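You operate a simulated robot arm through the tools that you are given. There is no shell and no other tool. Be economical: measure what you need, move in short steps, check, and stop when the job is done.

You run a simulated two-armed robot. Do the job below in one go: nothing can be reset, and whatever is moved stays where it is left.

## Task
Pick up the tank bottle from the mending bench top with one hand, pass it to the other hand and put it on the middle of the counter. Set down upright: tank bottle.

Only the result counts: the job must be done as asked and must still hold three seconds after the hand-in. Knocking over, shifting, dropping, spilling or breaking anything else fails it.

## Robot
Two 7-joint arms with two-finger grippers on one trunk, on a base that drives. Base frame: it is fixed to the floor where the robot stands at the start and does not move with it; the origin is under the middle of the robot, x ahead of it, y to its left, z up. Lengths are in cm, angles in degrees, forces in N, time in s.
The left shoulder is at the start at [7.8, 15.1, 96.3], the right one opposite. With the tool pointing down near the work surface each hand reaches from about 10 to 78 cm from the robot's upright axis, wherever it stands, measured 20 degrees to its own side. Places, roughly: middle of the counter [60, 450, 80]. Payload 2.54 kg a hand.
The TCP of each hand is the grasp point between the finger pads, 3 cm short of the fingertips. In the tool frame z runs along the fingers and y along their closing line. The gripper opens to 11.6 cm. The gripper's body begins 9.5 cm behind the TCP.
Orientation is that of the tool frame in the base frame, as a unit quaternion [x, y, z, w]. With the fingers straight down and closing along the base's y, the tool's x points along the base's -x, its y along +y and its z along -z.

## Interface
- The arms move only by the tool arm_command. It takes "left_moves", "right_moves" or both (then of equal length, played together; a hand with none holds still); each is a list of rows, each a list of 2 entries, a list of its own where there are three numbers: the shift along the tool's x, y, z in cm, then the turn, a rotation vector about the tool's x, y, z in rad. In form: [[[x, y, z], [wx, wy, wz]], ...]. A call has 1 to 20 rows; each row shifts and turns the commanded pose from where the row before left it, along the tool's axes as they then stand. "left_fingers" and "right_fingers" are, for a hand that has rows, the closure, from 0 (fully open) to 1 (shut), set as the call begins (left out, the last holds). Each row takes 0.2 s and may step no farther than 5 cm and 8.6 degrees from the row before; otherwise, or with a gripper value out of range, the whole call is refused. Where a pose cannot be reached the arm comes as near as it can. A force on the tool above 40 N (or 10 N above the force at the start of the call, whichever is more), or a blocked arm, ends the call early, and 0.2 s more pass. Each finger travels about 7.2 cm/s and halts on what it meets, pressing with about 32 N; the grip force reading is that of the motor and also rises with nothing between the fingers. The clock runs only during rows and for 0.2 s after the last one: add rows that do not move to give the fingers time. It gives the time, the measured TCP pose, the force on the tool (base axes), the opening and the grip force at its end, in the units of the frame above (readings bear some noise), with the torque about the TCP (base axes, N m) and any sound that the robot's microphone picked up.
- Cameras (640 x 400 px; columns grow to the right, rows downward): "scene" is now at [14.95, 2.41, 113.53]; the picture's right is [0.30, -0.95, 0.00], its down [0.10, 0.03, -0.99] and it looks along [0.95, 0.30, 0.11] (base axes); focal length 214 px, centre (320, 200). "left" rides on the left gripper at [6.9, 1.5, -12.2] in its tool frame; the picture's right is [-0.22, 0.98, 0.00], its down [-0.83, -0.18, -0.53] and it looks along [-0.52, -0.12, 0.85] (tool axes); focal length 251 px, centre (320, 200). "right" rides on the right gripper at [6.9, -1.5, -12.2] in its tool frame; the picture's right is [0.22, 0.98, 0.00], its down [-0.83, 0.18, -0.53] and it looks along [-0.52, 0.11, 0.85] (tool axes); focal length 251 px, centre (320, 200). There is no depth. A picture from a camera that has moved, and an enlarged one, comes with that camera's place and axes in the base frame and with its lens. The place of the scene camera against the robot may be out by one fixed shift of up to 2.5 cm in any direction.
- snapshot(camera): a new picture of that camera. No time passes.
- slide_trunk(by): slides the trunk up (or, below 0, down) by that many cm; the arms and the scene camera ride with it, the base frame stays. It gives what a move gives, with no picture.
- roll_base(legs): drives the robot by 1 to 6 legs, each [ahead, left, turn to the left] in cm, cm and degrees, along the robot's own axes; the way and the turn of a leg run together, so that a leg with both is an arc; at most 150 cm and 180 degrees a leg. The arms and the cameras ride along, it lands a little off, and it stops where it bumps. It gives what a move gives.
- pan_tilt(pan, tilt): turns the head with the scene camera to pan (to the left, within 80 degrees either way) and tilt (down, from -29 to 69), counted from straight ahead of the robot. It gives what a move gives.
- enlarge(camera, box): a new picture of the part [left, top, right, bottom] of that camera's present view, enlarged. No time passes.
- finish_job(): hands the job in; it is judged then, once.

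Work in short steps. Places have to be worked out from the pictures, the camera data and where the tool is seen: move nearer, look again, correct. Check each grasp and each placing, and mend what went wrong. You have 120 turns and 88 pictures in all, those below and enlarged ones among them. Open the grippers and draw the arms clear of the work before you hand the job in, unless the task says otherwise; then end with one line.

The tools are called as a command line: name --argument value ..., lists and objects as JSON in quotes. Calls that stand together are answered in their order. arm_command: Moves the arms, as the interface text tells. Its arguments: {"type":"object","properties":{"left_moves":{"type":"array","items":{"type":"array"}},"left_fingers":{"type":"number"},"right_moves":{"type":"array","items":{"type":"array"}},"right_fingers":{"type":"number"}},"required":[]} The other tools are called the same way: slide_trunk (by) slides the trunk up or down; roll_base (legs) drives the base; pan_tilt (pan, tilt) turns the head that bears the scene camera; snapshot (camera) takes a picture; enlarge (camera, box) takes an enlarged picture of a part of a camera's view; finish_job () hands the job in.

At the start:

```text
clock: 0.0
left_ee_pos: [41.52, 24.54, 108.09]
left_orientation: [0.0, 1.0, 0.0, 0.0]
left_contact_force: [-0.4, -0.7, -0.3]
left_torque: [-0.04, -0.02, -0.02]
left_finger_gap: 11.59
left_finger_force: 0.0
right_ee_pos: [32.99, -5.1, 120.27]
right_orientation: [0.002, 1.0, 0.001, 0.0]
right_contact_force: [-0.9, -0.6, 0.5]
right_torque: [0.0, -0.01, 0.02]
right_finger_gap: 11.59
right_finger_force: 0.1
trunk travel left (down, up): [-20.0, 8.9]
robot x, y, heading: [0.02, 0.08, -0.3]
head pan, tilt: [17.5, -6.0]
```

scene: 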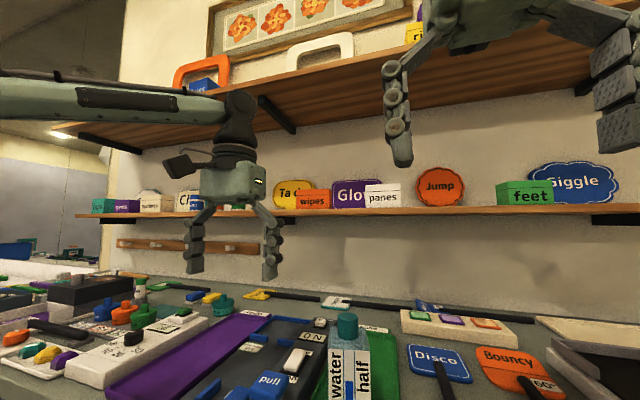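
right: 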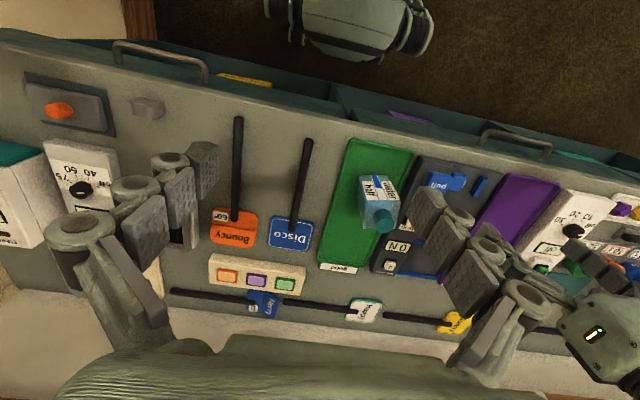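
left: 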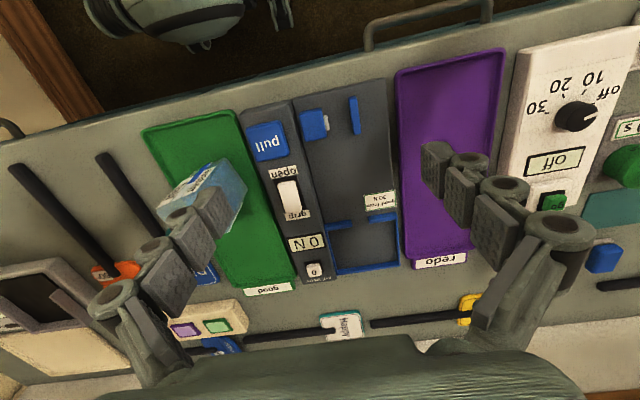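

The likely tank bottle is the translucent "water half" bottle with a teal cap on the green tray; I'll tilt the head down for a closer look.

pan_tilt --pan 10 --tilt 40

snapshot --camera "scene"

enlarge --camera "right" --box '[300, 120, 460, 280]'

```text
clock: 1.1
left_ee_pos: [41.53, 24.37, 108.01]
left_orientation: [0.0, 1.0, 0.0, 0.0]
left_contact_force: [0.4, -0.4, 0.0]
left_torque: [-0.01, 0.0, 0.0]
left_finger_gap: 11.59
left_finger_force: 0.0
right_ee_pos: [32.89, -5.16, 120.32]
right_orientation: [0.001, 1.0, 0.0, 0.0]
right_contact_force: [-0.2, 0.0, -0.1]
right_torque: [0.02, 0.0, -0.02]
right_finger_gap: 11.58
right_finger_force: 0.0
trunk travel left (down, up): [-20.0, 8.9]
robot x, y, heading: [0.1, 0.1, -0.2]
head pan, tilt: [10.0, 40.0]
```

```text
84 pictures are left
camera scene: at [15.04, 1.28, 106.24], right [0.17, -0.98, 0.0], down [-0.63, -0.11, -0.77], along [0.75, 0.13, -0.64], focal length 214 px, centre (320, 200)
```

scene: 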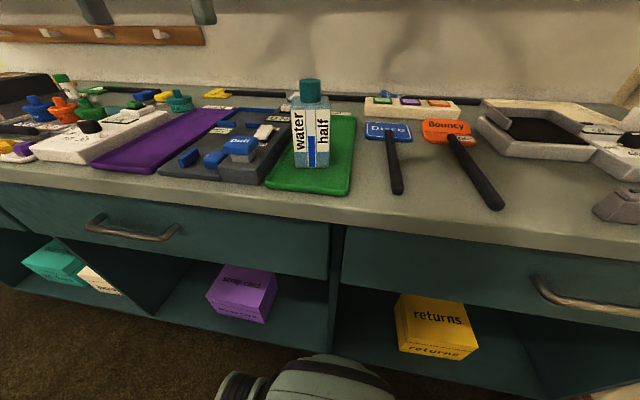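

```text
2.50 times, centred on (380, 200) of right
camera zoom: at [26.07, -6.6, 132.47], right [-0.21, 0.98, 0.0], down [0.83, 0.18, 0.53], along [0.52, 0.11, -0.85], focal length 629 px, centre (170, 200)
```

zoom: 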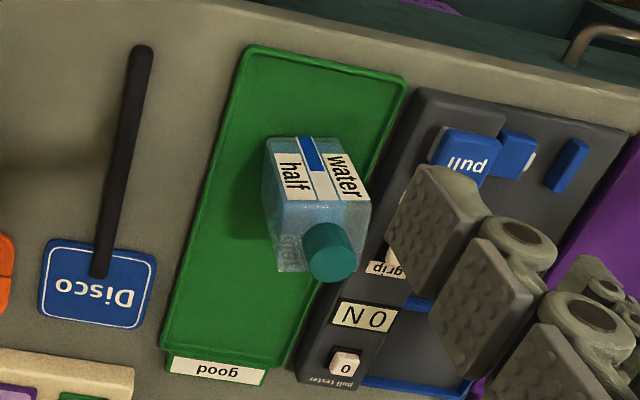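

The square bottle labelled "water half" stands on the green tray. I'll check the rest of the bench for any other bottle before choosing.

enlarge --camera "scene" --box '[0, 60, 240, 210]'

enlarge --camera "scene" --box '[260, 70, 380, 200]'

pan_tilt --pan -50 --tilt 25

snapshot --camera "scene"

pan_tilt --pan 75 --tilt 20

snapshot --camera "scene"

```text
2.67 times, centred on (120, 135) of scene
camera zoom: at [15.04, 1.28, 106.24], right [0.17, -0.98, 0.0], down [-0.63, -0.11, -0.77], along [0.75, 0.13, -0.64], focal length 572 px, centre (853, 373)
```

zoom: 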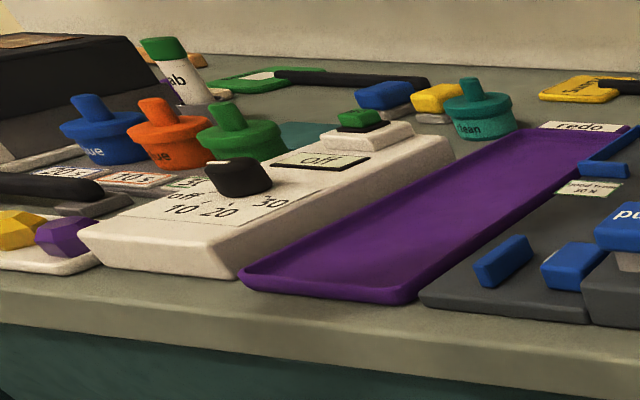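

```text
3.08 times, centred on (320, 135) of scene
camera zoom: at [15.04, 1.28, 106.24], right [0.17, -0.98, 0.0], down [-0.63, -0.11, -0.77], along [0.75, 0.13, -0.64], focal length 660 px, centre (320, 400)
```

zoom: 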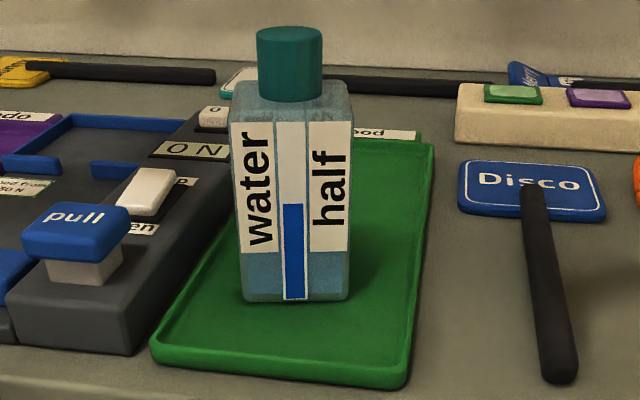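

```text
clock: 2.4
left_ee_pos: [41.44, 24.33, 108.03]
left_orientation: [-0.001, 1.0, 0.0, 0.0]
left_contact_force: [0.2, -0.1, 0.2]
left_torque: [-0.01, 0.02, 0.03]
left_finger_gap: 11.6
left_finger_force: 0.1
right_ee_pos: [33.02, -5.13, 120.3]
right_orientation: [0.002, 1.0, 0.001, 0.0]
right_contact_force: [-0.5, 0.7, 0.1]
right_torque: [0.0, -0.01, 0.0]
right_finger_gap: 11.59
right_finger_force: 0.0
trunk travel left (down, up): [-20.0, 8.9]
robot x, y, heading: [0.1, 0.01, 0.1]
head pan, tilt: [-50.0, 25.0]
```

```text
80 pictures are left
camera scene: at [12.6, -7.25, 108.56], right [-0.77, -0.64, 0.0], down [-0.27, 0.32, -0.91], along [0.58, -0.69, -0.42], focal length 214 px, centre (320, 200)
```

scene: 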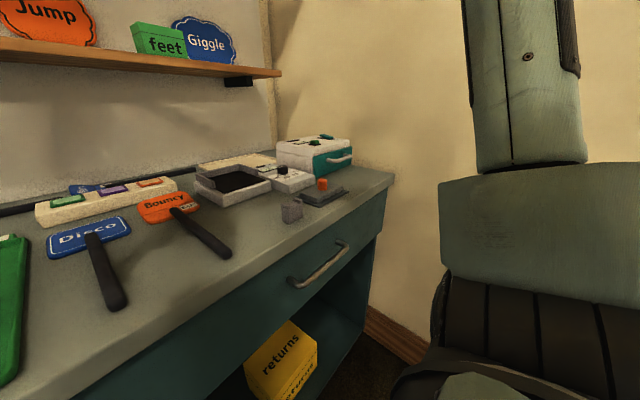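

```text
clock: 4.5
left_ee_pos: [41.37, 24.43, 108.12]
left_orientation: [-0.001, 1.0, 0.0, -0.001]
left_contact_force: [-0.2, -0.2, 0.7]
left_torque: [0.02, 0.03, -0.02]
left_finger_gap: 11.63
left_finger_force: 0.1
right_ee_pos: [32.93, -5.14, 120.32]
right_orientation: [0.001, 1.0, 0.0, 0.0]
right_contact_force: [0.6, -0.8, 0.6]
right_torque: [0.02, 0.01, -0.01]
right_finger_gap: 11.59
right_finger_force: 0.0
trunk travel left (down, up): [-20.0, 8.9]
robot x, y, heading: [-0.28, -0.13, 0.1]
head pan, tilt: [75.0, 20.0]
```

```text
79 pictures are left
camera scene: at [9.09, 8.79, 109.37], right [0.97, -0.26, 0.0], down [-0.09, -0.33, -0.94], along [0.24, 0.91, -0.34], focal length 214 px, centre (320, 200)
```

scene: 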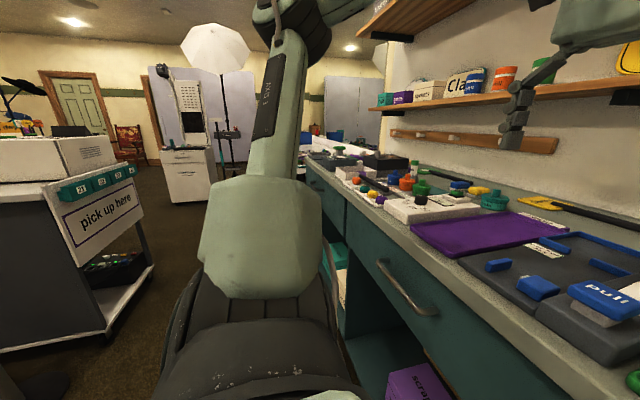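

The only bottle on the bench is "water half", at about (49, 9.6), base z about 87, roughly 6 cm wide, 13 cm tall and yawed about 15°. The right hand will take it from the front, tilted and closing on its side faces, and the left hand will later take it from above. First I rotate the right hand in free air.

arm_command --right_moves '[[[0, 0, 0], [0, 0, -0.131]], [[0, 0, 0], [0, 0, -0.131]], [[0, 0, 0], [0, -0.1496, 0]], [[0, 0, 0], [0, -0.1496, 0]], [[0, 0, 0], [0, -0.1496, 0]], [[0, 0, 0], [0, -0.1496, 0]], [[0, 0, 0], [0, -0.1496, 0]], [[0, 0, 0], [0, -0.1496, 0]], [[0, 0, 0], [0, -0.1496, 0]]]' --right_fingers 0.2

pan_tilt --pan 10 --tilt 35

snapshot --camera "right"

snapshot --camera "scene"

```text
clock: 6.5
left_ee_pos: [41.54, 24.4, 108.19]
left_orientation: [0.0, 1.0, 0.0, 0.001]
left_contact_force: [0.8, 0.0, -0.6]
left_torque: [0.0, -0.01, 0.01]
left_finger_gap: 11.61
left_finger_force: 0.0
right_ee_pos: [32.96, -5.13, 120.36]
right_orientation: [-0.111, 0.858, 0.065, 0.497]
right_contact_force: [0.5, -0.3, -0.3]
right_torque: [0.0, 0.0, 0.0]
right_finger_gap: 9.28
right_finger_force: 0.1
trunk travel left (down, up): [-20.0, 8.9]
robot x, y, heading: [0.09, 0.16, 0.2]
head pan, tilt: [75.0, 20.0]
```

```text
clock: 7.8
left_ee_pos: [41.56, 24.5, 108.11]
left_orientation: [-0.001, 1.0, -0.001, 0.0]
left_contact_force: [0.3, -0.2, -0.7]
left_torque: [0.02, -0.01, 0.0]
left_finger_gap: 11.62
left_finger_force: 0.1
right_ee_pos: [33.22, -5.74, 120.15]
right_orientation: [-0.104, 0.862, 0.06, 0.493]
right_contact_force: [61.4, -73.0, -17.1]
right_torque: [2.3, 0.17, 7.67]
right_finger_gap: 9.3
right_finger_force: 0.0
trunk travel left (down, up): [-20.0, 8.9]
robot x, y, heading: [0.09, 0.43, -0.0]
head pan, tilt: [10.0, 35.0]
```

```text
78 pictures are left
camera right: at [20.09, -10.51, 120.44], right [-0.34, 0.92, -0.19], down [-0.08, 0.17, 0.98], along [0.94, 0.35, 0.02], focal length 251 px, centre (320, 200)
```

right: 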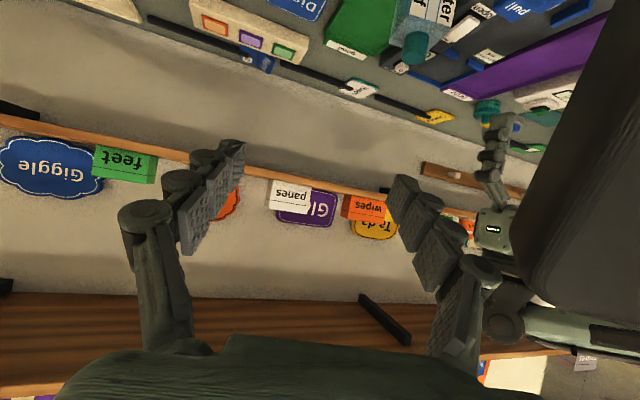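

```text
77 pictures are left
camera scene: at [13.39, 5.59, 107.18], right [0.65, -0.76, 0.0], down [-0.42, -0.36, -0.83], along [0.63, 0.54, -0.56], focal length 214 px, centre (320, 200)
```

scene: 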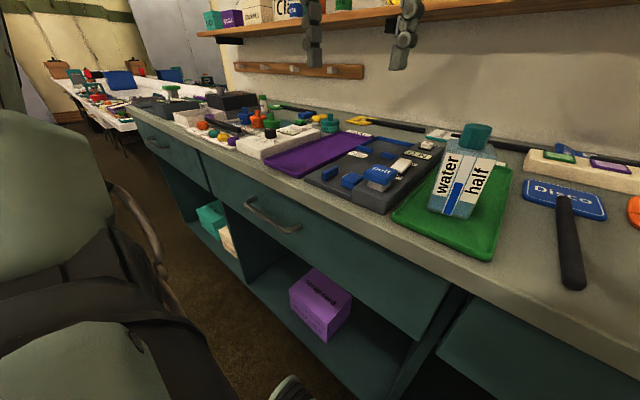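

The head bumped the right gripper, shown by the 73 N force reading. I move the right hand to the right, away from the head, and then forward.

arm_command --right_moves '[[[0, -4, 0], [0, 0, 0]], [[0, -4, 0], [0, 0, 0]], [[0, 0, 4], [0, 0, 0]], [[0, 0, 4], [0, 0, 0]]]'

snapshot --camera "scene"

```text
clock: 8.8
left_ee_pos: [41.52, 24.45, 108.1]
left_orientation: [-0.001, 1.0, 0.0, 0.0]
left_contact_force: [0.2, -0.7, 0.3]
left_torque: [-0.02, -0.01, 0.03]
left_finger_gap: 11.61
left_finger_force: 0.0
right_ee_pos: [41.82, -11.0, 116.25]
right_orientation: [-0.113, 0.859, 0.066, 0.496]
right_contact_force: [-0.2, 0.0, -0.1]
right_torque: [0.04, 0.02, 0.01]
right_finger_gap: 9.27
right_finger_force: 0.1
trunk travel left (down, up): [-20.0, 8.9]
robot x, y, heading: [0.3, -0.2, 0.2]
head pan, tilt: [10.0, 35.0]
```

```text
76 pictures are left
camera scene: at [15.37, 1.32, 106.98], right [0.17, -0.98, 0.0], down [-0.57, -0.1, -0.82], along [0.81, 0.14, -0.57], focal length 214 px, centre (320, 200)
```

scene: 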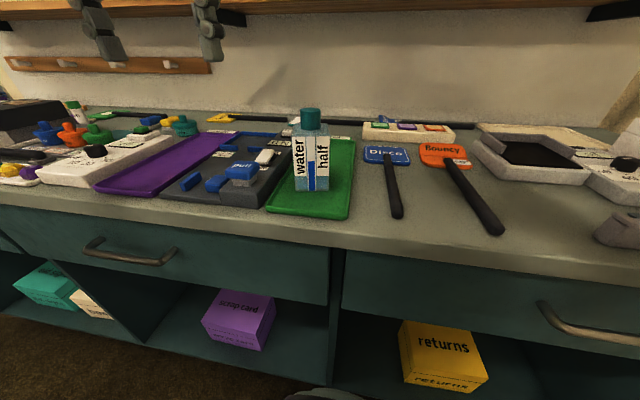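

The view is clear again. I'll back the base 12 cm, which leaves more room between the head and the right wrist.

roll_base --legs '[[-12, 0, 0]]'

snapshot --camera "scene"

enlarge --camera "left" --box '[80, 120, 400, 320]'

```text
clock: 10.1
left_ee_pos: [29.5, 24.48, 108.21]
left_orientation: [0.0, 1.0, 0.0, 0.001]
left_contact_force: [-0.7, -0.2, 0.0]
left_torque: [-0.02, -0.03, -0.01]
left_finger_gap: 11.61
left_finger_force: 0.0
right_ee_pos: [29.56, -11.27, 116.4]
right_orientation: [-0.112, 0.859, 0.065, 0.496]
right_contact_force: [-0.4, -0.5, 0.6]
right_torque: [0.01, 0.02, -0.02]
right_finger_gap: 9.26
right_finger_force: 0.0
trunk travel left (down, up): [-20.0, 8.9]
robot x, y, heading: [-11.8, 0.15, -0.4]
head pan, tilt: [10.0, 35.0]
```

```text
75 pictures are left
camera scene: at [3.32, 1.32, 107.0], right [0.17, -0.98, 0.0], down [-0.56, -0.1, -0.82], along [0.81, 0.14, -0.57], focal length 214 px, centre (320, 200)
```

scene: 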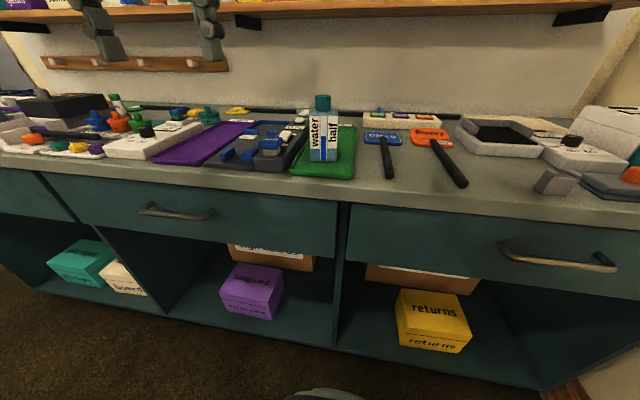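

```text
2.00 times, centred on (240, 220) of left
camera zoom: at [22.58, 25.91, 120.22], right [0.21, 0.98, 0.0], down [0.83, -0.18, 0.54], along [0.52, -0.11, -0.84], focal length 503 px, centre (480, 160)
```

zoom: 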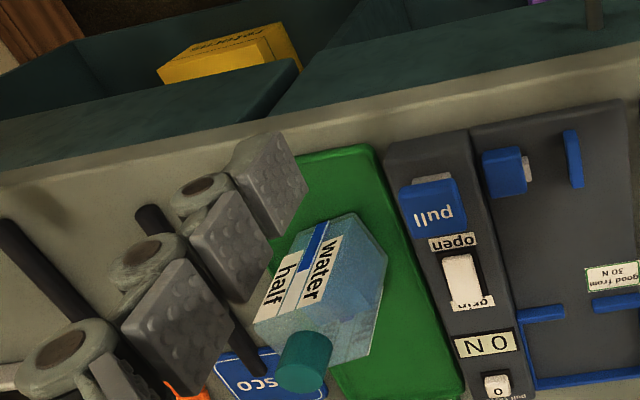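

All cameras put the bottle centre near (49, 9), about 6×6 cm, yawed about 14°. I bring the right hand to a pre-grasp about 14 cm short of it and look again.

arm_command --right_moves '[[[1.64, 2.98, 3.4], [0, 0, 0]], [[1.64, 2.98, 3.4], [0, 0, 0]], [[1.64, 2.98, 3.4], [0, 0, 0]], [[1.64, 2.98, 3.4], [0, 0, 0]], [[1.64, 2.98, 3.4], [0, 0, 0]]]'

snapshot --camera "right"

snapshot --camera "scene"

snapshot --camera "left"

```text
clock: 11.3
left_ee_pos: [29.44, 24.47, 108.1]
left_orientation: [0.0, 1.0, -0.001, 0.0]
left_contact_force: [-0.5, -0.4, 0.2]
left_torque: [0.03, -0.02, 0.0]
left_finger_gap: 11.61
left_finger_force: 0.2
right_ee_pos: [35.69, 6.29, 100.42]
right_orientation: [-0.118, 0.857, 0.064, 0.497]
right_contact_force: [-4.5, 2.3, -1.2]
right_torque: [-0.08, -0.38, -0.23]
right_finger_gap: 9.29
right_finger_force: 0.0
trunk travel left (down, up): [-20.0, 8.9]
robot x, y, heading: [-12.06, 0.11, 0.0]
head pan, tilt: [10.0, 35.0]
```

```text
73 pictures are left
camera right: at [22.68, 1.24, 100.52], right [-0.36, 0.91, -0.19], down [-0.1, 0.17, 0.98], along [0.93, 0.37, 0.03], focal length 251 px, centre (320, 200)
```

right: 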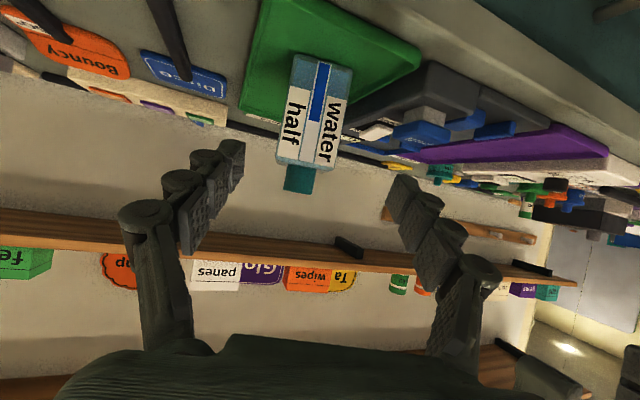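

```text
72 pictures are left
camera scene: at [1.76, 4.65, 106.46], right [0.56, -0.83, 0.0], down [-0.52, -0.35, -0.78], along [0.65, 0.43, -0.62], focal length 214 px, centre (320, 200)
```

scene: 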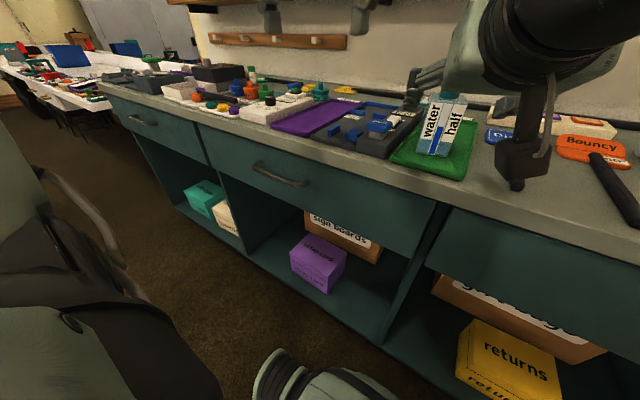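

```text
71 pictures are left
camera left: at [22.54, 26.01, 120.22], right [0.21, 0.98, 0.0], down [0.83, -0.18, 0.54], along [0.52, -0.12, -0.84], focal length 251 px, centre (320, 200)
```

left: 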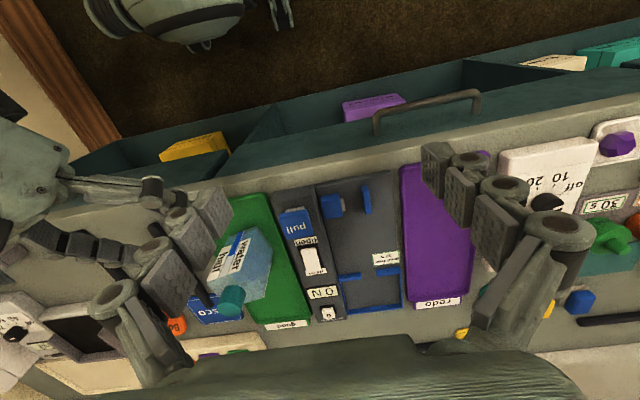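

The approach axis lines up with the bottle to within about 0.3 cm sideways, and the wrist is lightly touching the head again. I advance 7 cm and recheck.

arm_command --right_moves '[[[0, -0.3, 3.5], [0, 0, 0]], [[0, 0, 3.5], [0, 0, 0]]]'

snapshot --camera "right"

snapshot --camera "scene"

```text
clock: 11.9
left_ee_pos: [29.59, 24.33, 108.09]
left_orientation: [0.0, 1.0, 0.0, 0.0]
left_contact_force: [-0.5, -0.2, 0.3]
left_torque: [0.0, 0.01, 0.0]
left_finger_gap: 11.59
left_finger_force: 0.1
right_ee_pos: [42.17, 7.26, 97.18]
right_orientation: [-0.113, 0.859, 0.066, 0.496]
right_contact_force: [0.0, -0.6, 0.3]
right_torque: [0.01, -0.02, 0.03]
right_finger_gap: 9.28
right_finger_force: 0.0
trunk travel left (down, up): [-20.0, 8.9]
robot x, y, heading: [-11.53, -0.29, -0.0]
head pan, tilt: [10.0, 35.0]
```

```text
70 pictures are left
camera right: at [29.01, 2.26, 97.23], right [-0.36, 0.92, -0.19], down [-0.09, 0.16, 0.98], along [0.93, 0.37, 0.03], focal length 251 px, centre (320, 200)
```

right: 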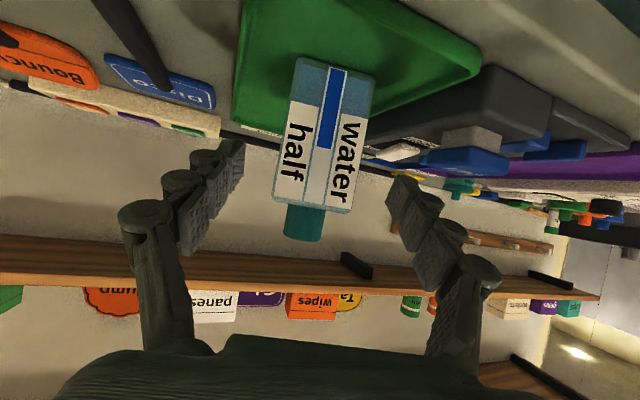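

```text
69 pictures are left
camera scene: at [3.4, 1.32, 106.98], right [0.17, -0.98, 0.0], down [-0.57, -0.1, -0.82], along [0.81, 0.14, -0.57], focal length 214 px, centre (320, 200)
```

scene: 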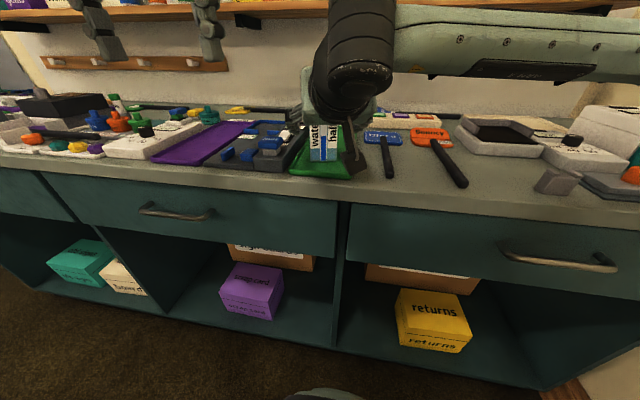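

Nearly centred; the bottle sits about 0.4 cm toward +y of the axis. I narrow the fingers slightly for clearance to the tester and advance 8 cm to straddle it.

arm_command --right_moves '[[[0, 0.4, 0], [0, 0, 0]], [[0, 0, 3], [0, 0, 0]], [[0, 0, 3], [0, 0, 0]], [[0, 0, 2], [0, 0, 0]]]' --right_fingers 0.27

snapshot --camera "right"

snapshot --camera "left"

```text
clock: 12.9
left_ee_pos: [29.56, 24.48, 108.12]
left_orientation: [0.0, 1.0, 0.0, 0.0]
left_contact_force: [0.1, -0.8, 0.3]
left_torque: [-0.03, 0.0, 0.02]
left_finger_gap: 11.6
left_finger_force: 0.0
right_ee_pos: [48.72, 9.44, 93.31]
right_orientation: [-0.112, 0.858, 0.066, 0.497]
right_contact_force: [-0.4, -0.8, -0.3]
right_torque: [0.03, 0.0, 0.0]
right_finger_gap: 8.49
right_finger_force: 0.0
trunk travel left (down, up): [-20.0, 8.9]
robot x, y, heading: [-11.75, -0.12, 0.2]
head pan, tilt: [10.0, 35.0]
```

```text
68 pictures are left
camera right: at [35.57, 4.49, 93.32], right [-0.36, 0.92, -0.18], down [-0.1, 0.16, 0.98], along [0.93, 0.37, 0.03], focal length 251 px, centre (320, 200)
```

right: 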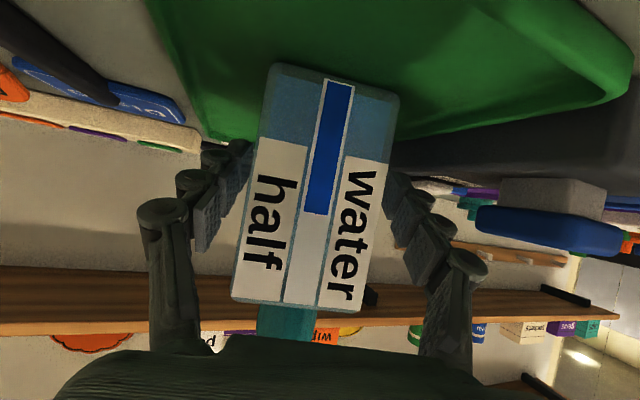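

```text
67 pictures are left
camera left: at [22.65, 25.92, 120.19], right [0.21, 0.98, 0.0], down [0.83, -0.18, 0.53], along [0.52, -0.11, -0.85], focal length 251 px, centre (320, 200)
```

left: 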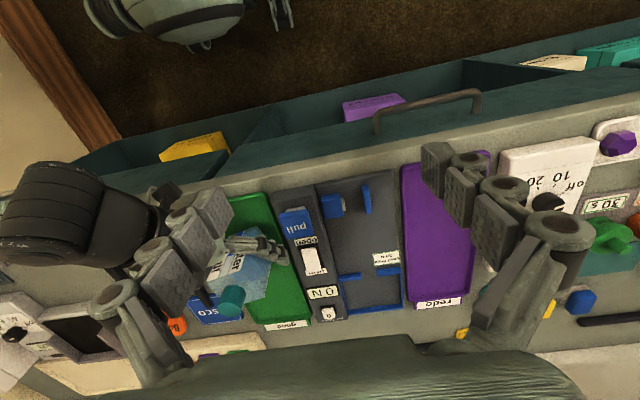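

The bottle is between the fingers. I close the right gripper and give it time.

arm_command --right_moves '[[[0, 0, 0], [0, 0, 0]], [[0, 0, 0], [0, 0, 0]], [[0, 0, 0], [0, 0, 0]], [[0, 0, 0], [0, 0, 0]], [[0, 0, 0], [0, 0, 0]]]' --right_fingers 1

snapshot --camera "right"

```text
clock: 14.1
left_ee_pos: [29.57, 24.51, 108.2]
left_orientation: [0.0, 1.0, 0.0, 0.0]
left_contact_force: [-0.7, 0.3, -0.5]
left_torque: [0.0, -0.04, 0.0]
left_finger_gap: 11.59
left_finger_force: 0.0
right_ee_pos: [48.6, 9.42, 93.25]
right_orientation: [-0.112, 0.859, 0.065, 0.495]
right_contact_force: [0.7, 0.3, 1.1]
right_torque: [0.15, -0.1, -0.01]
right_finger_gap: 5.73
right_finger_force: 31.8
trunk travel left (down, up): [-20.0, 8.9]
robot x, y, heading: [-12.04, -0.29, -0.0]
head pan, tilt: [10.0, 35.0]
```

```text
66 pictures are left
camera right: at [35.54, 4.47, 93.33], right [-0.35, 0.92, -0.18], down [-0.09, 0.16, 0.98], along [0.93, 0.37, 0.03], focal length 251 px, centre (320, 200)
```

right: 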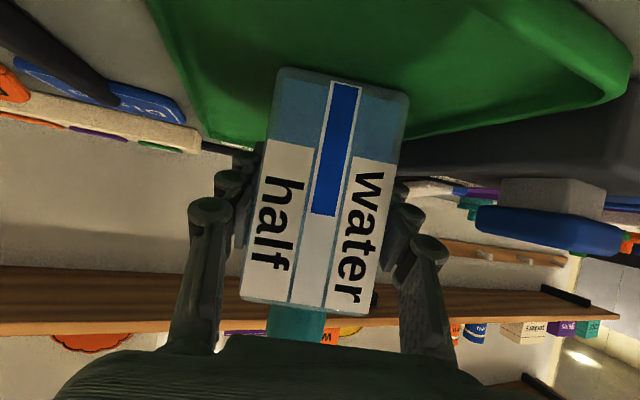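

Grip is firm at 5.73 cm and 32 N. I lift it straight up 12 cm.

arm_command --right_moves '[[[-1.3, 0, -0.75], [0, 0, 0]], [[-1.73, 0, -1], [0, 0, 0]], [[-2.6, 0, -1.5], [0, 0, 0]], [[-2.6, 0, -1.5], [0, 0, 0]], [[-2.16, 0, -1.25], [0, 0, 0]]]'

snapshot --camera "right"

snapshot --camera "left"

snapshot --camera "scene"

```text
clock: 15.3
left_ee_pos: [29.65, 24.36, 108.07]
left_orientation: [-0.001, 1.0, 0.0, 0.0]
left_contact_force: [0.0, 0.2, -0.4]
left_torque: [0.0, -0.02, 0.03]
left_finger_gap: 11.61
left_finger_force: 0.1
right_ee_pos: [48.65, 9.44, 105.06]
right_orientation: [-0.113, 0.859, 0.066, 0.495]
right_contact_force: [-0.9, -0.9, -3.0]
right_torque: [0.02, -0.04, -0.01]
right_finger_gap: 5.73
right_finger_force: 32.1
trunk travel left (down, up): [-20.0, 8.9]
robot x, y, heading: [-11.9, -0.2, -0.2]
head pan, tilt: [10.0, 35.0]
```

```text
65 pictures are left
camera right: at [35.46, 4.43, 105.29], right [-0.36, 0.92, -0.19], down [-0.09, 0.16, 0.98], along [0.93, 0.37, 0.03], focal length 251 px, centre (320, 200)
```

right: 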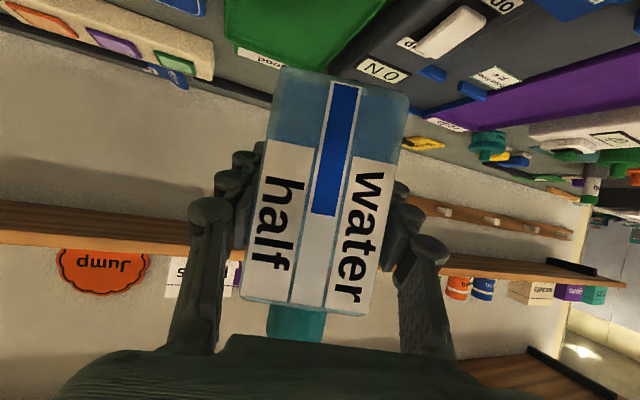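

```text
64 pictures are left
camera left: at [22.64, 25.92, 120.19], right [0.21, 0.98, 0.0], down [0.83, -0.18, 0.53], along [0.52, -0.11, -0.85], focal length 251 px, centre (320, 200)
```

left: 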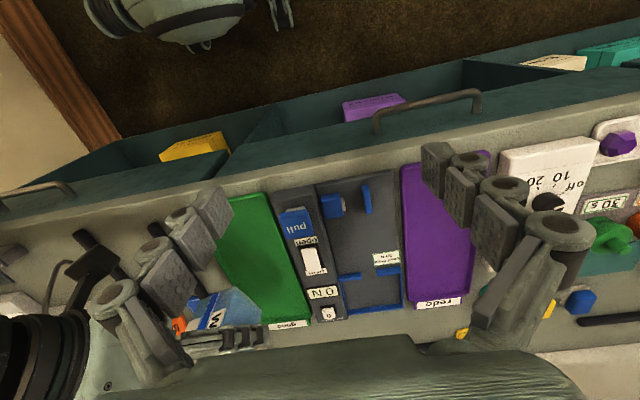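

```text
63 pictures are left
camera scene: at [3.37, 1.33, 106.98], right [0.17, -0.98, 0.0], down [-0.56, -0.1, -0.82], along [0.81, 0.14, -0.57], focal length 214 px, centre (320, 200)
```

scene: 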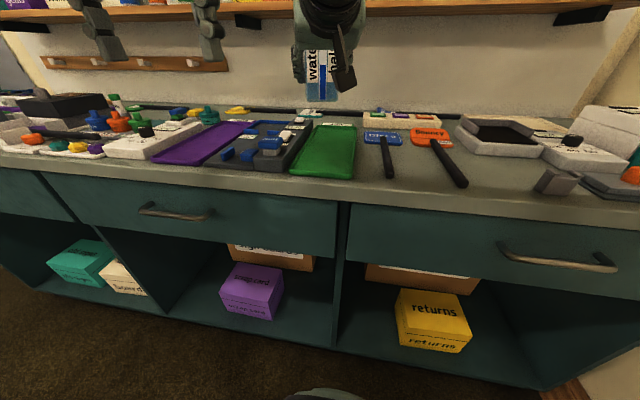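

The bottle is held upright (about 0.3 kg) and the tray hasn't moved. I back away from the bench and shelf, lower the bottle a little, and yaw the left hand 75° so it can close across the bottle's front and back faces from above.

roll_base --legs '[[-15, 0, 0]]'

arm_command --right_moves '[[[1.73, 0, 1], [0, 0, 0]], [[1.73, 0, 1], [0, 0, 0]], [[1.3, 0, 0.75], [0, 0, 0]], [[0, 0, 0], [0, 0, 0]], [[0, 0, 0], [0, 0, 0]], [[0, 0, 0], [0, 0, 0]], [[0, 0, 0], [0, 0, 0]], [[0, 0, 0], [0, 0, 0]], [[0, 0, 0], [0, 0, 0]]]' --left_moves '[[[0, 0, -2], [0, 0, 0.1454]], [[0, 0, -2], [0, 0, 0.1454]], [[0, 0, -2], [0, 0, 0.1454]], [[0, 0, -2], [0, 0, 0.1454]], [[0, 0, 0], [0, 0, 0.1454]], [[0, 0, 0], [0, 0, 0.1454]], [[0, 0, 0], [0, 0, 0.1454]], [[0, 0, 0], [0, 0, 0.1454]], [[0, 0, 0], [0, 0, 0.1454]]]' --left_fingers 0.2

snapshot --camera "left"

snapshot --camera "scene"

```text
clock: 16.7
left_ee_pos: [14.71, 24.48, 107.98]
left_orientation: [0.001, 1.0, 0.0, 0.001]
left_contact_force: [-1.1, -0.6, 0.4]
left_torque: [-0.02, -0.08, 0.01]
left_finger_gap: 11.6
left_finger_force: 0.1
right_ee_pos: [33.78, 9.43, 105.17]
right_orientation: [-0.11, 0.859, 0.064, 0.496]
right_contact_force: [-0.9, 0.0, -2.7]
right_torque: [0.0, -0.01, -0.04]
right_finger_gap: 5.72
right_finger_force: 32.1
trunk travel left (down, up): [-20.0, 8.9]
robot x, y, heading: [-26.63, -0.21, -0.2]
head pan, tilt: [10.0, 35.0]
```

```text
clock: 18.7
left_ee_pos: [14.7, 24.38, 116.13]
left_orientation: [0.61, 0.792, 0.0, -0.001]
left_contact_force: [0.0, 0.2, 0.3]
left_torque: [0.0, -0.05, 0.02]
left_finger_gap: 9.3
left_finger_force: 0.0
right_ee_pos: [33.82, 9.39, 99.65]
right_orientation: [-0.111, 0.859, 0.065, 0.496]
right_contact_force: [-0.4, 0.1, -2.6]
right_torque: [0.0, -0.05, 0.0]
right_finger_gap: 5.72
right_finger_force: 32.3
trunk travel left (down, up): [-20.0, 8.9]
robot x, y, heading: [-26.43, 0.36, -0.1]
head pan, tilt: [10.0, 35.0]
```

```text
62 pictures are left
camera left: at [14.47, 31.41, 128.2], right [1.0, 0.04, 0.0], down [0.04, -0.84, 0.53], along [0.02, -0.53, -0.85], focal length 251 px, centre (320, 200)
```

left: 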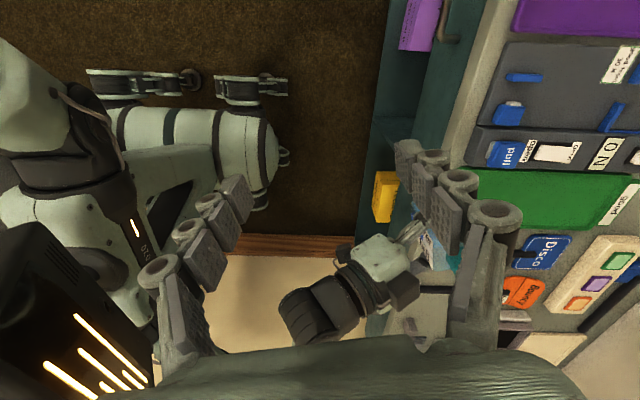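

```text
61 pictures are left
camera scene: at [-11.42, 1.33, 106.98], right [0.17, -0.99, 0.0], down [-0.57, -0.1, -0.82], along [0.81, 0.14, -0.57], focal length 214 px, centre (320, 200)
```

scene: 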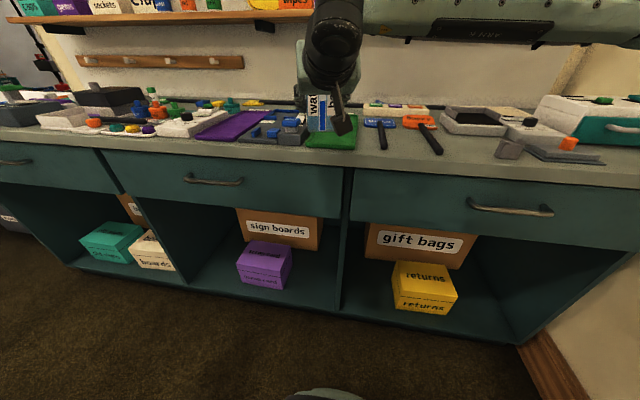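

Bottle axis is now about (33.1, 9.2), with the cap top near z 107. I move the left hand around from the left side, staying high, and then check the view.

arm_command --left_moves '[[[-1.19, 4.44, -0.5], [0, 0, 0]], [[-1.19, 4.44, -0.5], [0, 0, 0]], [[-1.19, 4.44, -0.5], [0, 0, 0]], [[-1.19, 4.44, -0.5], [0, 0, 0]], [[-3.09, -0.83, 0], [0, 0, 0]], [[-3.09, -0.83, 0], [0, 0, 0]]]' --left_fingers 0.2

snapshot --camera "left"

snapshot --camera "scene"

```text
clock: 20.1
left_ee_pos: [26.83, 21.14, 110.07]
left_orientation: [0.609, 0.794, 0.001, 0.002]
left_contact_force: [0.4, -0.2, -0.5]
left_torque: [0.05, 0.0, -0.02]
left_finger_gap: 9.29
left_finger_force: 0.1
left hand out of reach, approached as far as the arm can: row 2, 3, 4, 5, 6
right_ee_pos: [33.85, 9.27, 99.66]
right_orientation: [-0.111, 0.858, 0.065, 0.497]
right_contact_force: [-0.5, 0.4, -1.9]
right_torque: [0.0, 0.01, 0.06]
right_finger_gap: 5.75
right_finger_force: 32.3
trunk travel left (down, up): [-20.0, 8.9]
robot x, y, heading: [-26.56, 0.32, -0.3]
head pan, tilt: [10.0, 35.0]
```

```text
60 pictures are left
camera left: at [26.56, 28.12, 122.06], right [1.0, 0.05, 0.0], down [0.04, -0.84, 0.54], along [0.03, -0.54, -0.84], focal length 251 px, centre (320, 200)
```

left: 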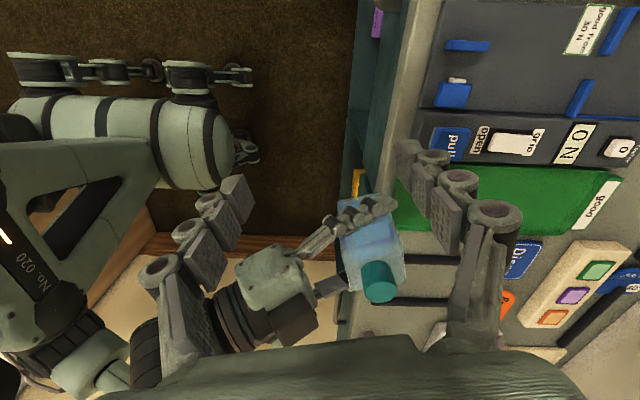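

```text
59 pictures are left
camera scene: at [-11.41, 1.32, 106.98], right [0.17, -0.99, 0.0], down [-0.57, -0.1, -0.82], along [0.81, 0.14, -0.57], focal length 214 px, centre (320, 200)
```

scene: 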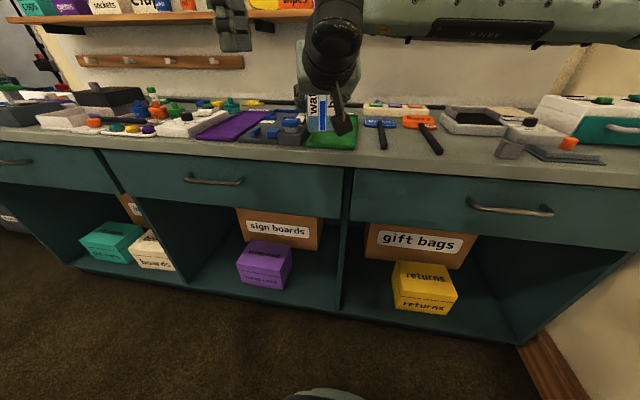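

The left arm can't reach that far out at this height. I'll back off another 10 cm so the bottle is clear of the bench edge, then lower the bottle and bring it nearer.

roll_base --legs '[[-10, 0, 0]]'

arm_command --right_moves '[[[3.1, 0.26, 0.67], [0, 0, 0]], [[3.1, 0.26, 0.67], [0, 0, 0]], [[3.1, 0.26, 0.67], [0, 0, 0]], [[3.1, 0.26, 0.67], [0, 0, 0]]]'

arm_command --left_moves '[[[0, 0, 0.5], [0, 0, 0]]]'

```text
clock: 21.2
left_ee_pos: [16.89, 21.15, 110.11]
left_orientation: [0.608, 0.794, 0.0, 0.002]
left_contact_force: [-0.8, 0.5, 0.0]
left_torque: [-0.01, -0.03, 0.02]
left_finger_gap: 9.27
left_finger_force: 0.0
right_ee_pos: [23.85, 9.34, 99.68]
right_orientation: [-0.111, 0.859, 0.065, 0.496]
right_contact_force: [-1.1, -0.1, -2.2]
right_torque: [-0.01, 0.01, 0.0]
right_finger_gap: 5.74
right_finger_force: 32.1
trunk travel left (down, up): [-20.0, 8.9]
robot x, y, heading: [-36.53, 0.31, 0.1]
head pan, tilt: [10.0, 35.0]
```

```text
clock: 22.2
left_ee_pos: [16.97, 21.14, 109.95]
left_orientation: [0.609, 0.793, -0.001, 0.003]
left_contact_force: [0.2, 0.1, 0.2]
left_torque: [0.01, 0.0, 0.02]
left_finger_gap: 9.27
left_finger_force: 0.0
right_ee_pos: [19.92, 9.43, 87.6]
right_orientation: [-0.111, 0.859, 0.065, 0.496]
right_contact_force: [-0.1, 0.9, -2.3]
right_torque: [0.02, 0.01, -0.01]
right_finger_gap: 5.74
right_finger_force: 31.9
trunk travel left (down, up): [-20.0, 8.9]
robot x, y, heading: [-36.78, -0.18, -0.0]
head pan, tilt: [10.0, 35.0]
```

```text
clock: 22.6
left_ee_pos: [16.96, 21.13, 109.57]
left_orientation: [0.609, 0.793, 0.001, 0.003]
left_contact_force: [0.5, -0.3, -1.2]
left_torque: [0.0, -0.01, 0.01]
left_finger_gap: 9.31
left_finger_force: 0.1
right_ee_pos: [19.97, 9.41, 87.58]
right_orientation: [-0.111, 0.859, 0.065, 0.496]
right_contact_force: [-0.2, -0.2, -2.2]
right_torque: [-0.01, -0.04, -0.01]
right_finger_gap: 5.71
right_finger_force: 32.1
trunk travel left (down, up): [-20.0, 8.9]
robot x, y, heading: [-36.62, -0.22, -0.2]
head pan, tilt: [10.0, 35.0]
```

Commands resume from the reached pose. Bottle axis is now about (19.3, 9.2), cap top near z 95. I move the left hand to hover above it at TCP z of about 101.

arm_command --left_moves '[[[-2.5, -0.2, 2], [0, 0, 0]], [[-3.2, -0.2, 2.2], [0, 0, 0]], [[-3.2, -0.2, 2.2], [0, 0, 0]], [[-3.2, -0.26, 2.2], [0, 0, 0]]]' --left_fingers 0.29

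snapshot --camera "left"

snapshot --camera "scene"

snapshot --camera "right"

```text
clock: 23.6
left_ee_pos: [16.83, 14.18, 100.92]
left_orientation: [0.609, 0.793, 0.0, 0.002]
left_contact_force: [-0.5, -0.6, -0.1]
left_torque: [-0.03, -0.03, 0.0]
left_finger_gap: 8.24
left_finger_force: 0.0
left hand out of reach, approached as far as the arm can: row 2, 3, 4
right_ee_pos: [19.88, 9.52, 87.63]
right_orientation: [-0.111, 0.859, 0.064, 0.496]
right_contact_force: [-1.4, -0.7, -1.3]
right_torque: [0.01, 0.0, 0.01]
right_finger_gap: 5.73
right_finger_force: 32.1
trunk travel left (down, up): [-20.0, 8.9]
robot x, y, heading: [-36.4, 0.19, -0.1]
head pan, tilt: [10.0, 35.0]
```

```text
58 pictures are left
camera left: at [16.41, 21.19, 112.98], right [1.0, 0.05, 0.0], down [0.04, -0.84, 0.54], along [0.03, -0.54, -0.84], focal length 251 px, centre (320, 200)
```

left: 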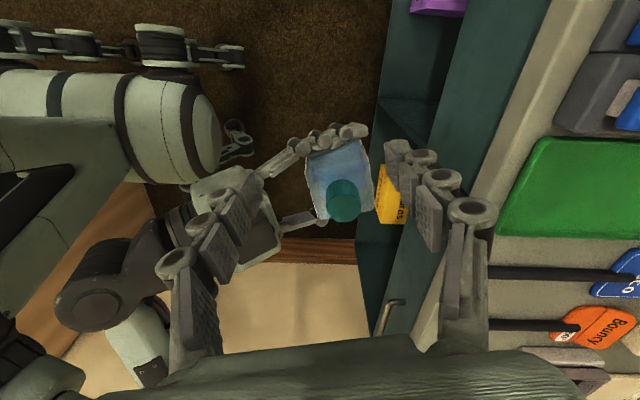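

```text
57 pictures are left
camera scene: at [-21.34, 1.35, 106.99], right [0.17, -0.99, 0.0], down [-0.56, -0.1, -0.82], along [0.81, 0.14, -0.57], focal length 214 px, centre (320, 200)
```

scene: 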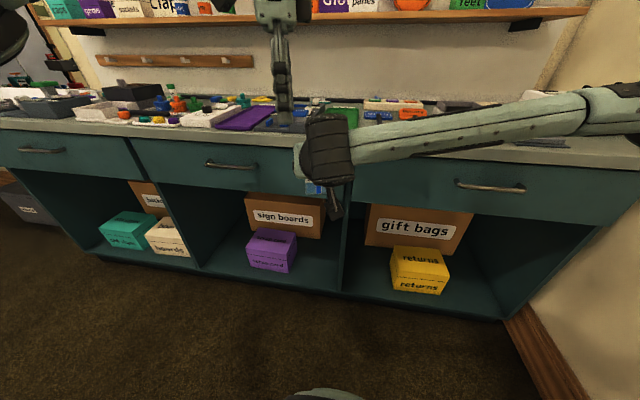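

```text
56 pictures are left
camera right: at [6.77, 4.47, 87.7], right [-0.35, 0.92, -0.18], down [-0.09, 0.16, 0.98], along [0.93, 0.36, 0.03], focal length 251 px, centre (320, 200)
```

right: 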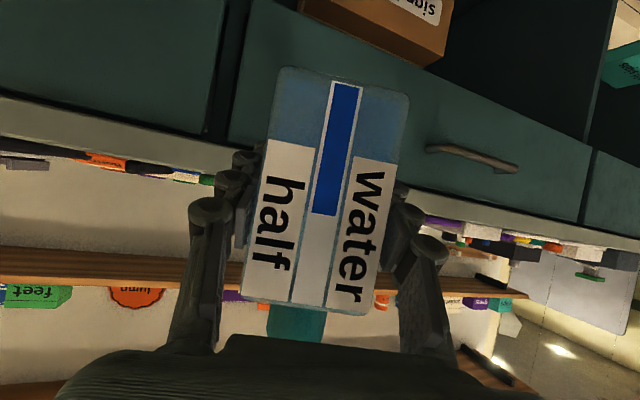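

The left arm is still short of reach, so I bring the bottle lower and closer under the left hand.

arm_command --right_moves '[[[2.25, 1.31, 0.11], [0, 0, 0]], [[2.25, 1.31, 0.11], [0, 0, 0]], [[2.25, 1.31, 0.11], [0, 0, 0]], [[0, 0, 0], [0, 0, 0]]]'

snapshot --camera "left"

```text
clock: 24.6
left_ee_pos: [16.8, 14.14, 100.97]
left_orientation: [0.609, 0.793, 0.0, 0.001]
left_contact_force: [0.3, 1.0, -0.4]
left_torque: [0.0, 0.01, -0.01]
left_finger_gap: 8.25
left_finger_force: 0.0
right_ee_pos: [15.88, 12.42, 81.72]
right_orientation: [-0.111, 0.859, 0.064, 0.496]
right_contact_force: [0.1, -0.1, -2.1]
right_torque: [0.02, -0.01, -0.01]
right_finger_gap: 5.73
right_finger_force: 32.3
trunk travel left (down, up): [-20.0, 8.9]
robot x, y, heading: [-36.93, 0.01, 0.0]
head pan, tilt: [10.0, 35.0]
```

```text
55 pictures are left
camera left: at [16.45, 21.22, 112.98], right [1.0, 0.05, 0.0], down [0.04, -0.84, 0.54], along [0.03, -0.54, -0.84], focal length 251 px, centre (320, 200)
```

left: 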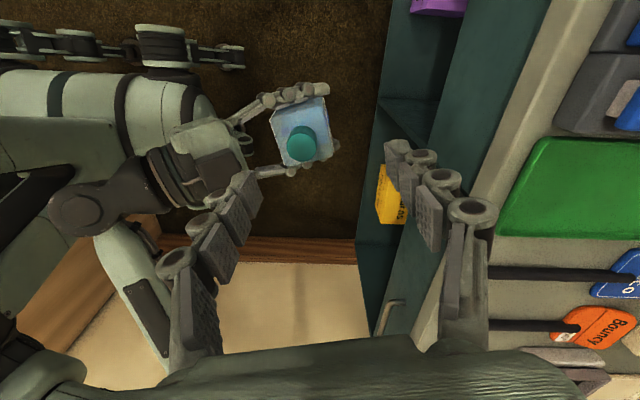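

The left view places the cap at (15.3, 12.4), which matches the expected axis. I centre the left hand above it and descend to just over the cap.

arm_command --left_moves '[[[-1.42, -2.04, 0], [0, 0, 0]], [[0, 0, 3.5], [0, 0, 0]], [[0, 0, 3.5], [0, 0, 0]]]'

snapshot --camera "left"

snapshot --camera "scene"

```text
clock: 25.4
left_ee_pos: [14.77, 12.84, 94.2]
left_orientation: [0.608, 0.794, 0.0, 0.002]
left_contact_force: [-0.5, 0.1, 0.5]
left_torque: [0.0, -0.05, 0.02]
left_finger_gap: 8.23
left_finger_force: 0.1
left hand out of reach, approached as far as the arm can: row 1
right_ee_pos: [15.99, 12.41, 81.68]
right_orientation: [-0.112, 0.859, 0.065, 0.496]
right_contact_force: [0.3, -0.5, -2.3]
right_torque: [-0.01, -0.01, -0.02]
right_finger_gap: 5.74
right_finger_force: 31.8
trunk travel left (down, up): [-20.0, 8.9]
robot x, y, heading: [-36.79, 0.2, 0.3]
head pan, tilt: [10.0, 35.0]
```

```text
54 pictures are left
camera left: at [14.45, 19.98, 106.24], right [1.0, 0.05, 0.0], down [0.04, -0.84, 0.54], along [0.03, -0.54, -0.84], focal length 251 px, centre (320, 200)
```

left: 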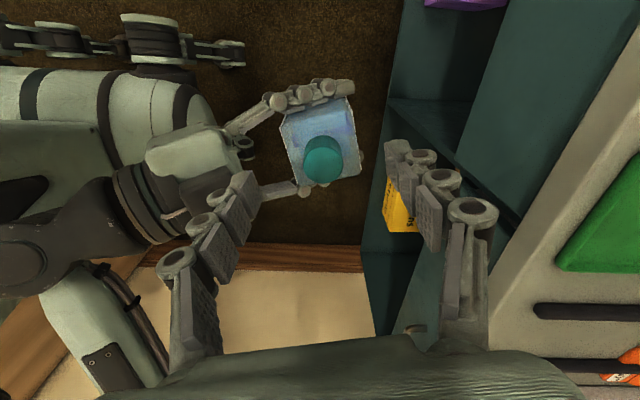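

```text
53 pictures are left
camera scene: at [-21.31, 1.35, 106.98], right [0.17, -0.99, 0.0], down [-0.57, -0.1, -0.82], along [0.81, 0.14, -0.57], focal length 214 px, centre (320, 200)
```

scene: 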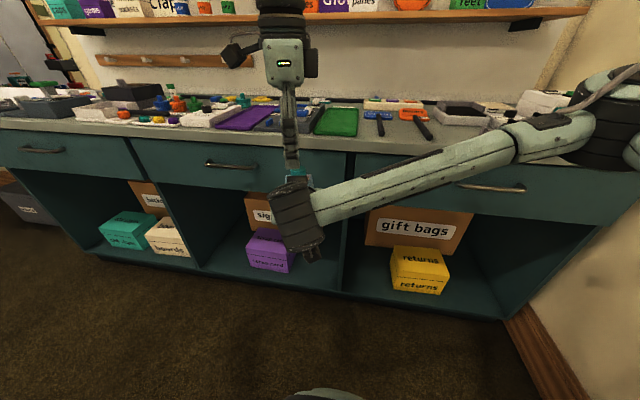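

Cap seen at (15.1, 12.4), so the residual is about 0.5 cm. I correct that and descend 5 cm.

arm_command --left_moves '[[[-0.57, 0.21, 0], [0, 0, 0]], [[0, 0, 2.5], [0, 0, 0]], [[0, 0, 2.5], [0, 0, 0]]]'

snapshot --camera "left"

snapshot --camera "right"

```text
clock: 26.2
left_ee_pos: [15.16, 12.54, 89.05]
left_orientation: [0.609, 0.793, 0.001, 0.003]
left_contact_force: [1.0, -0.1, -0.5]
left_torque: [-0.03, -0.01, 0.02]
left_finger_gap: 8.24
left_finger_force: 0.0
right_ee_pos: [15.97, 12.22, 81.56]
right_orientation: [-0.112, 0.859, 0.066, 0.496]
right_contact_force: [0.2, 0.2, -1.9]
right_torque: [-0.01, -0.01, 0.02]
right_finger_gap: 5.74
right_finger_force: 31.9
trunk travel left (down, up): [-20.0, 8.9]
robot x, y, heading: [-36.66, -0.07, -0.2]
head pan, tilt: [10.0, 35.0]
```

```text
52 pictures are left
camera left: at [14.81, 19.52, 101.22], right [1.0, 0.05, 0.0], down [0.04, -0.84, 0.54], along [0.03, -0.54, -0.84], focal length 251 px, centre (320, 200)
```

left: 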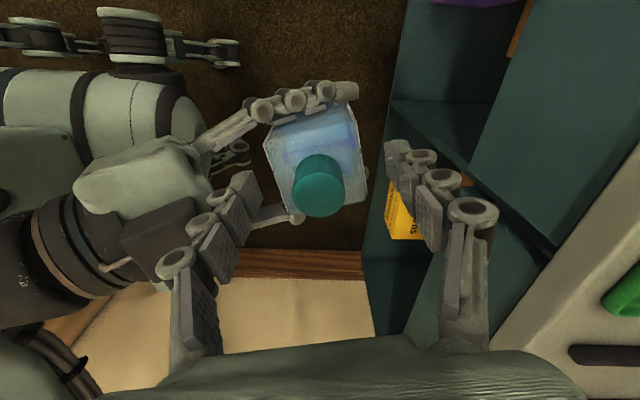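

```text
51 pictures are left
camera right: at [2.79, 7.45, 81.65], right [-0.35, 0.92, -0.18], down [-0.09, 0.16, 0.98], along [0.93, 0.36, 0.03], focal length 251 px, centre (320, 200)
```

right: 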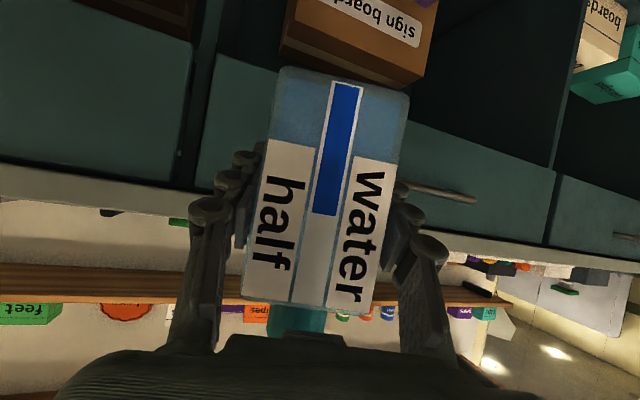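

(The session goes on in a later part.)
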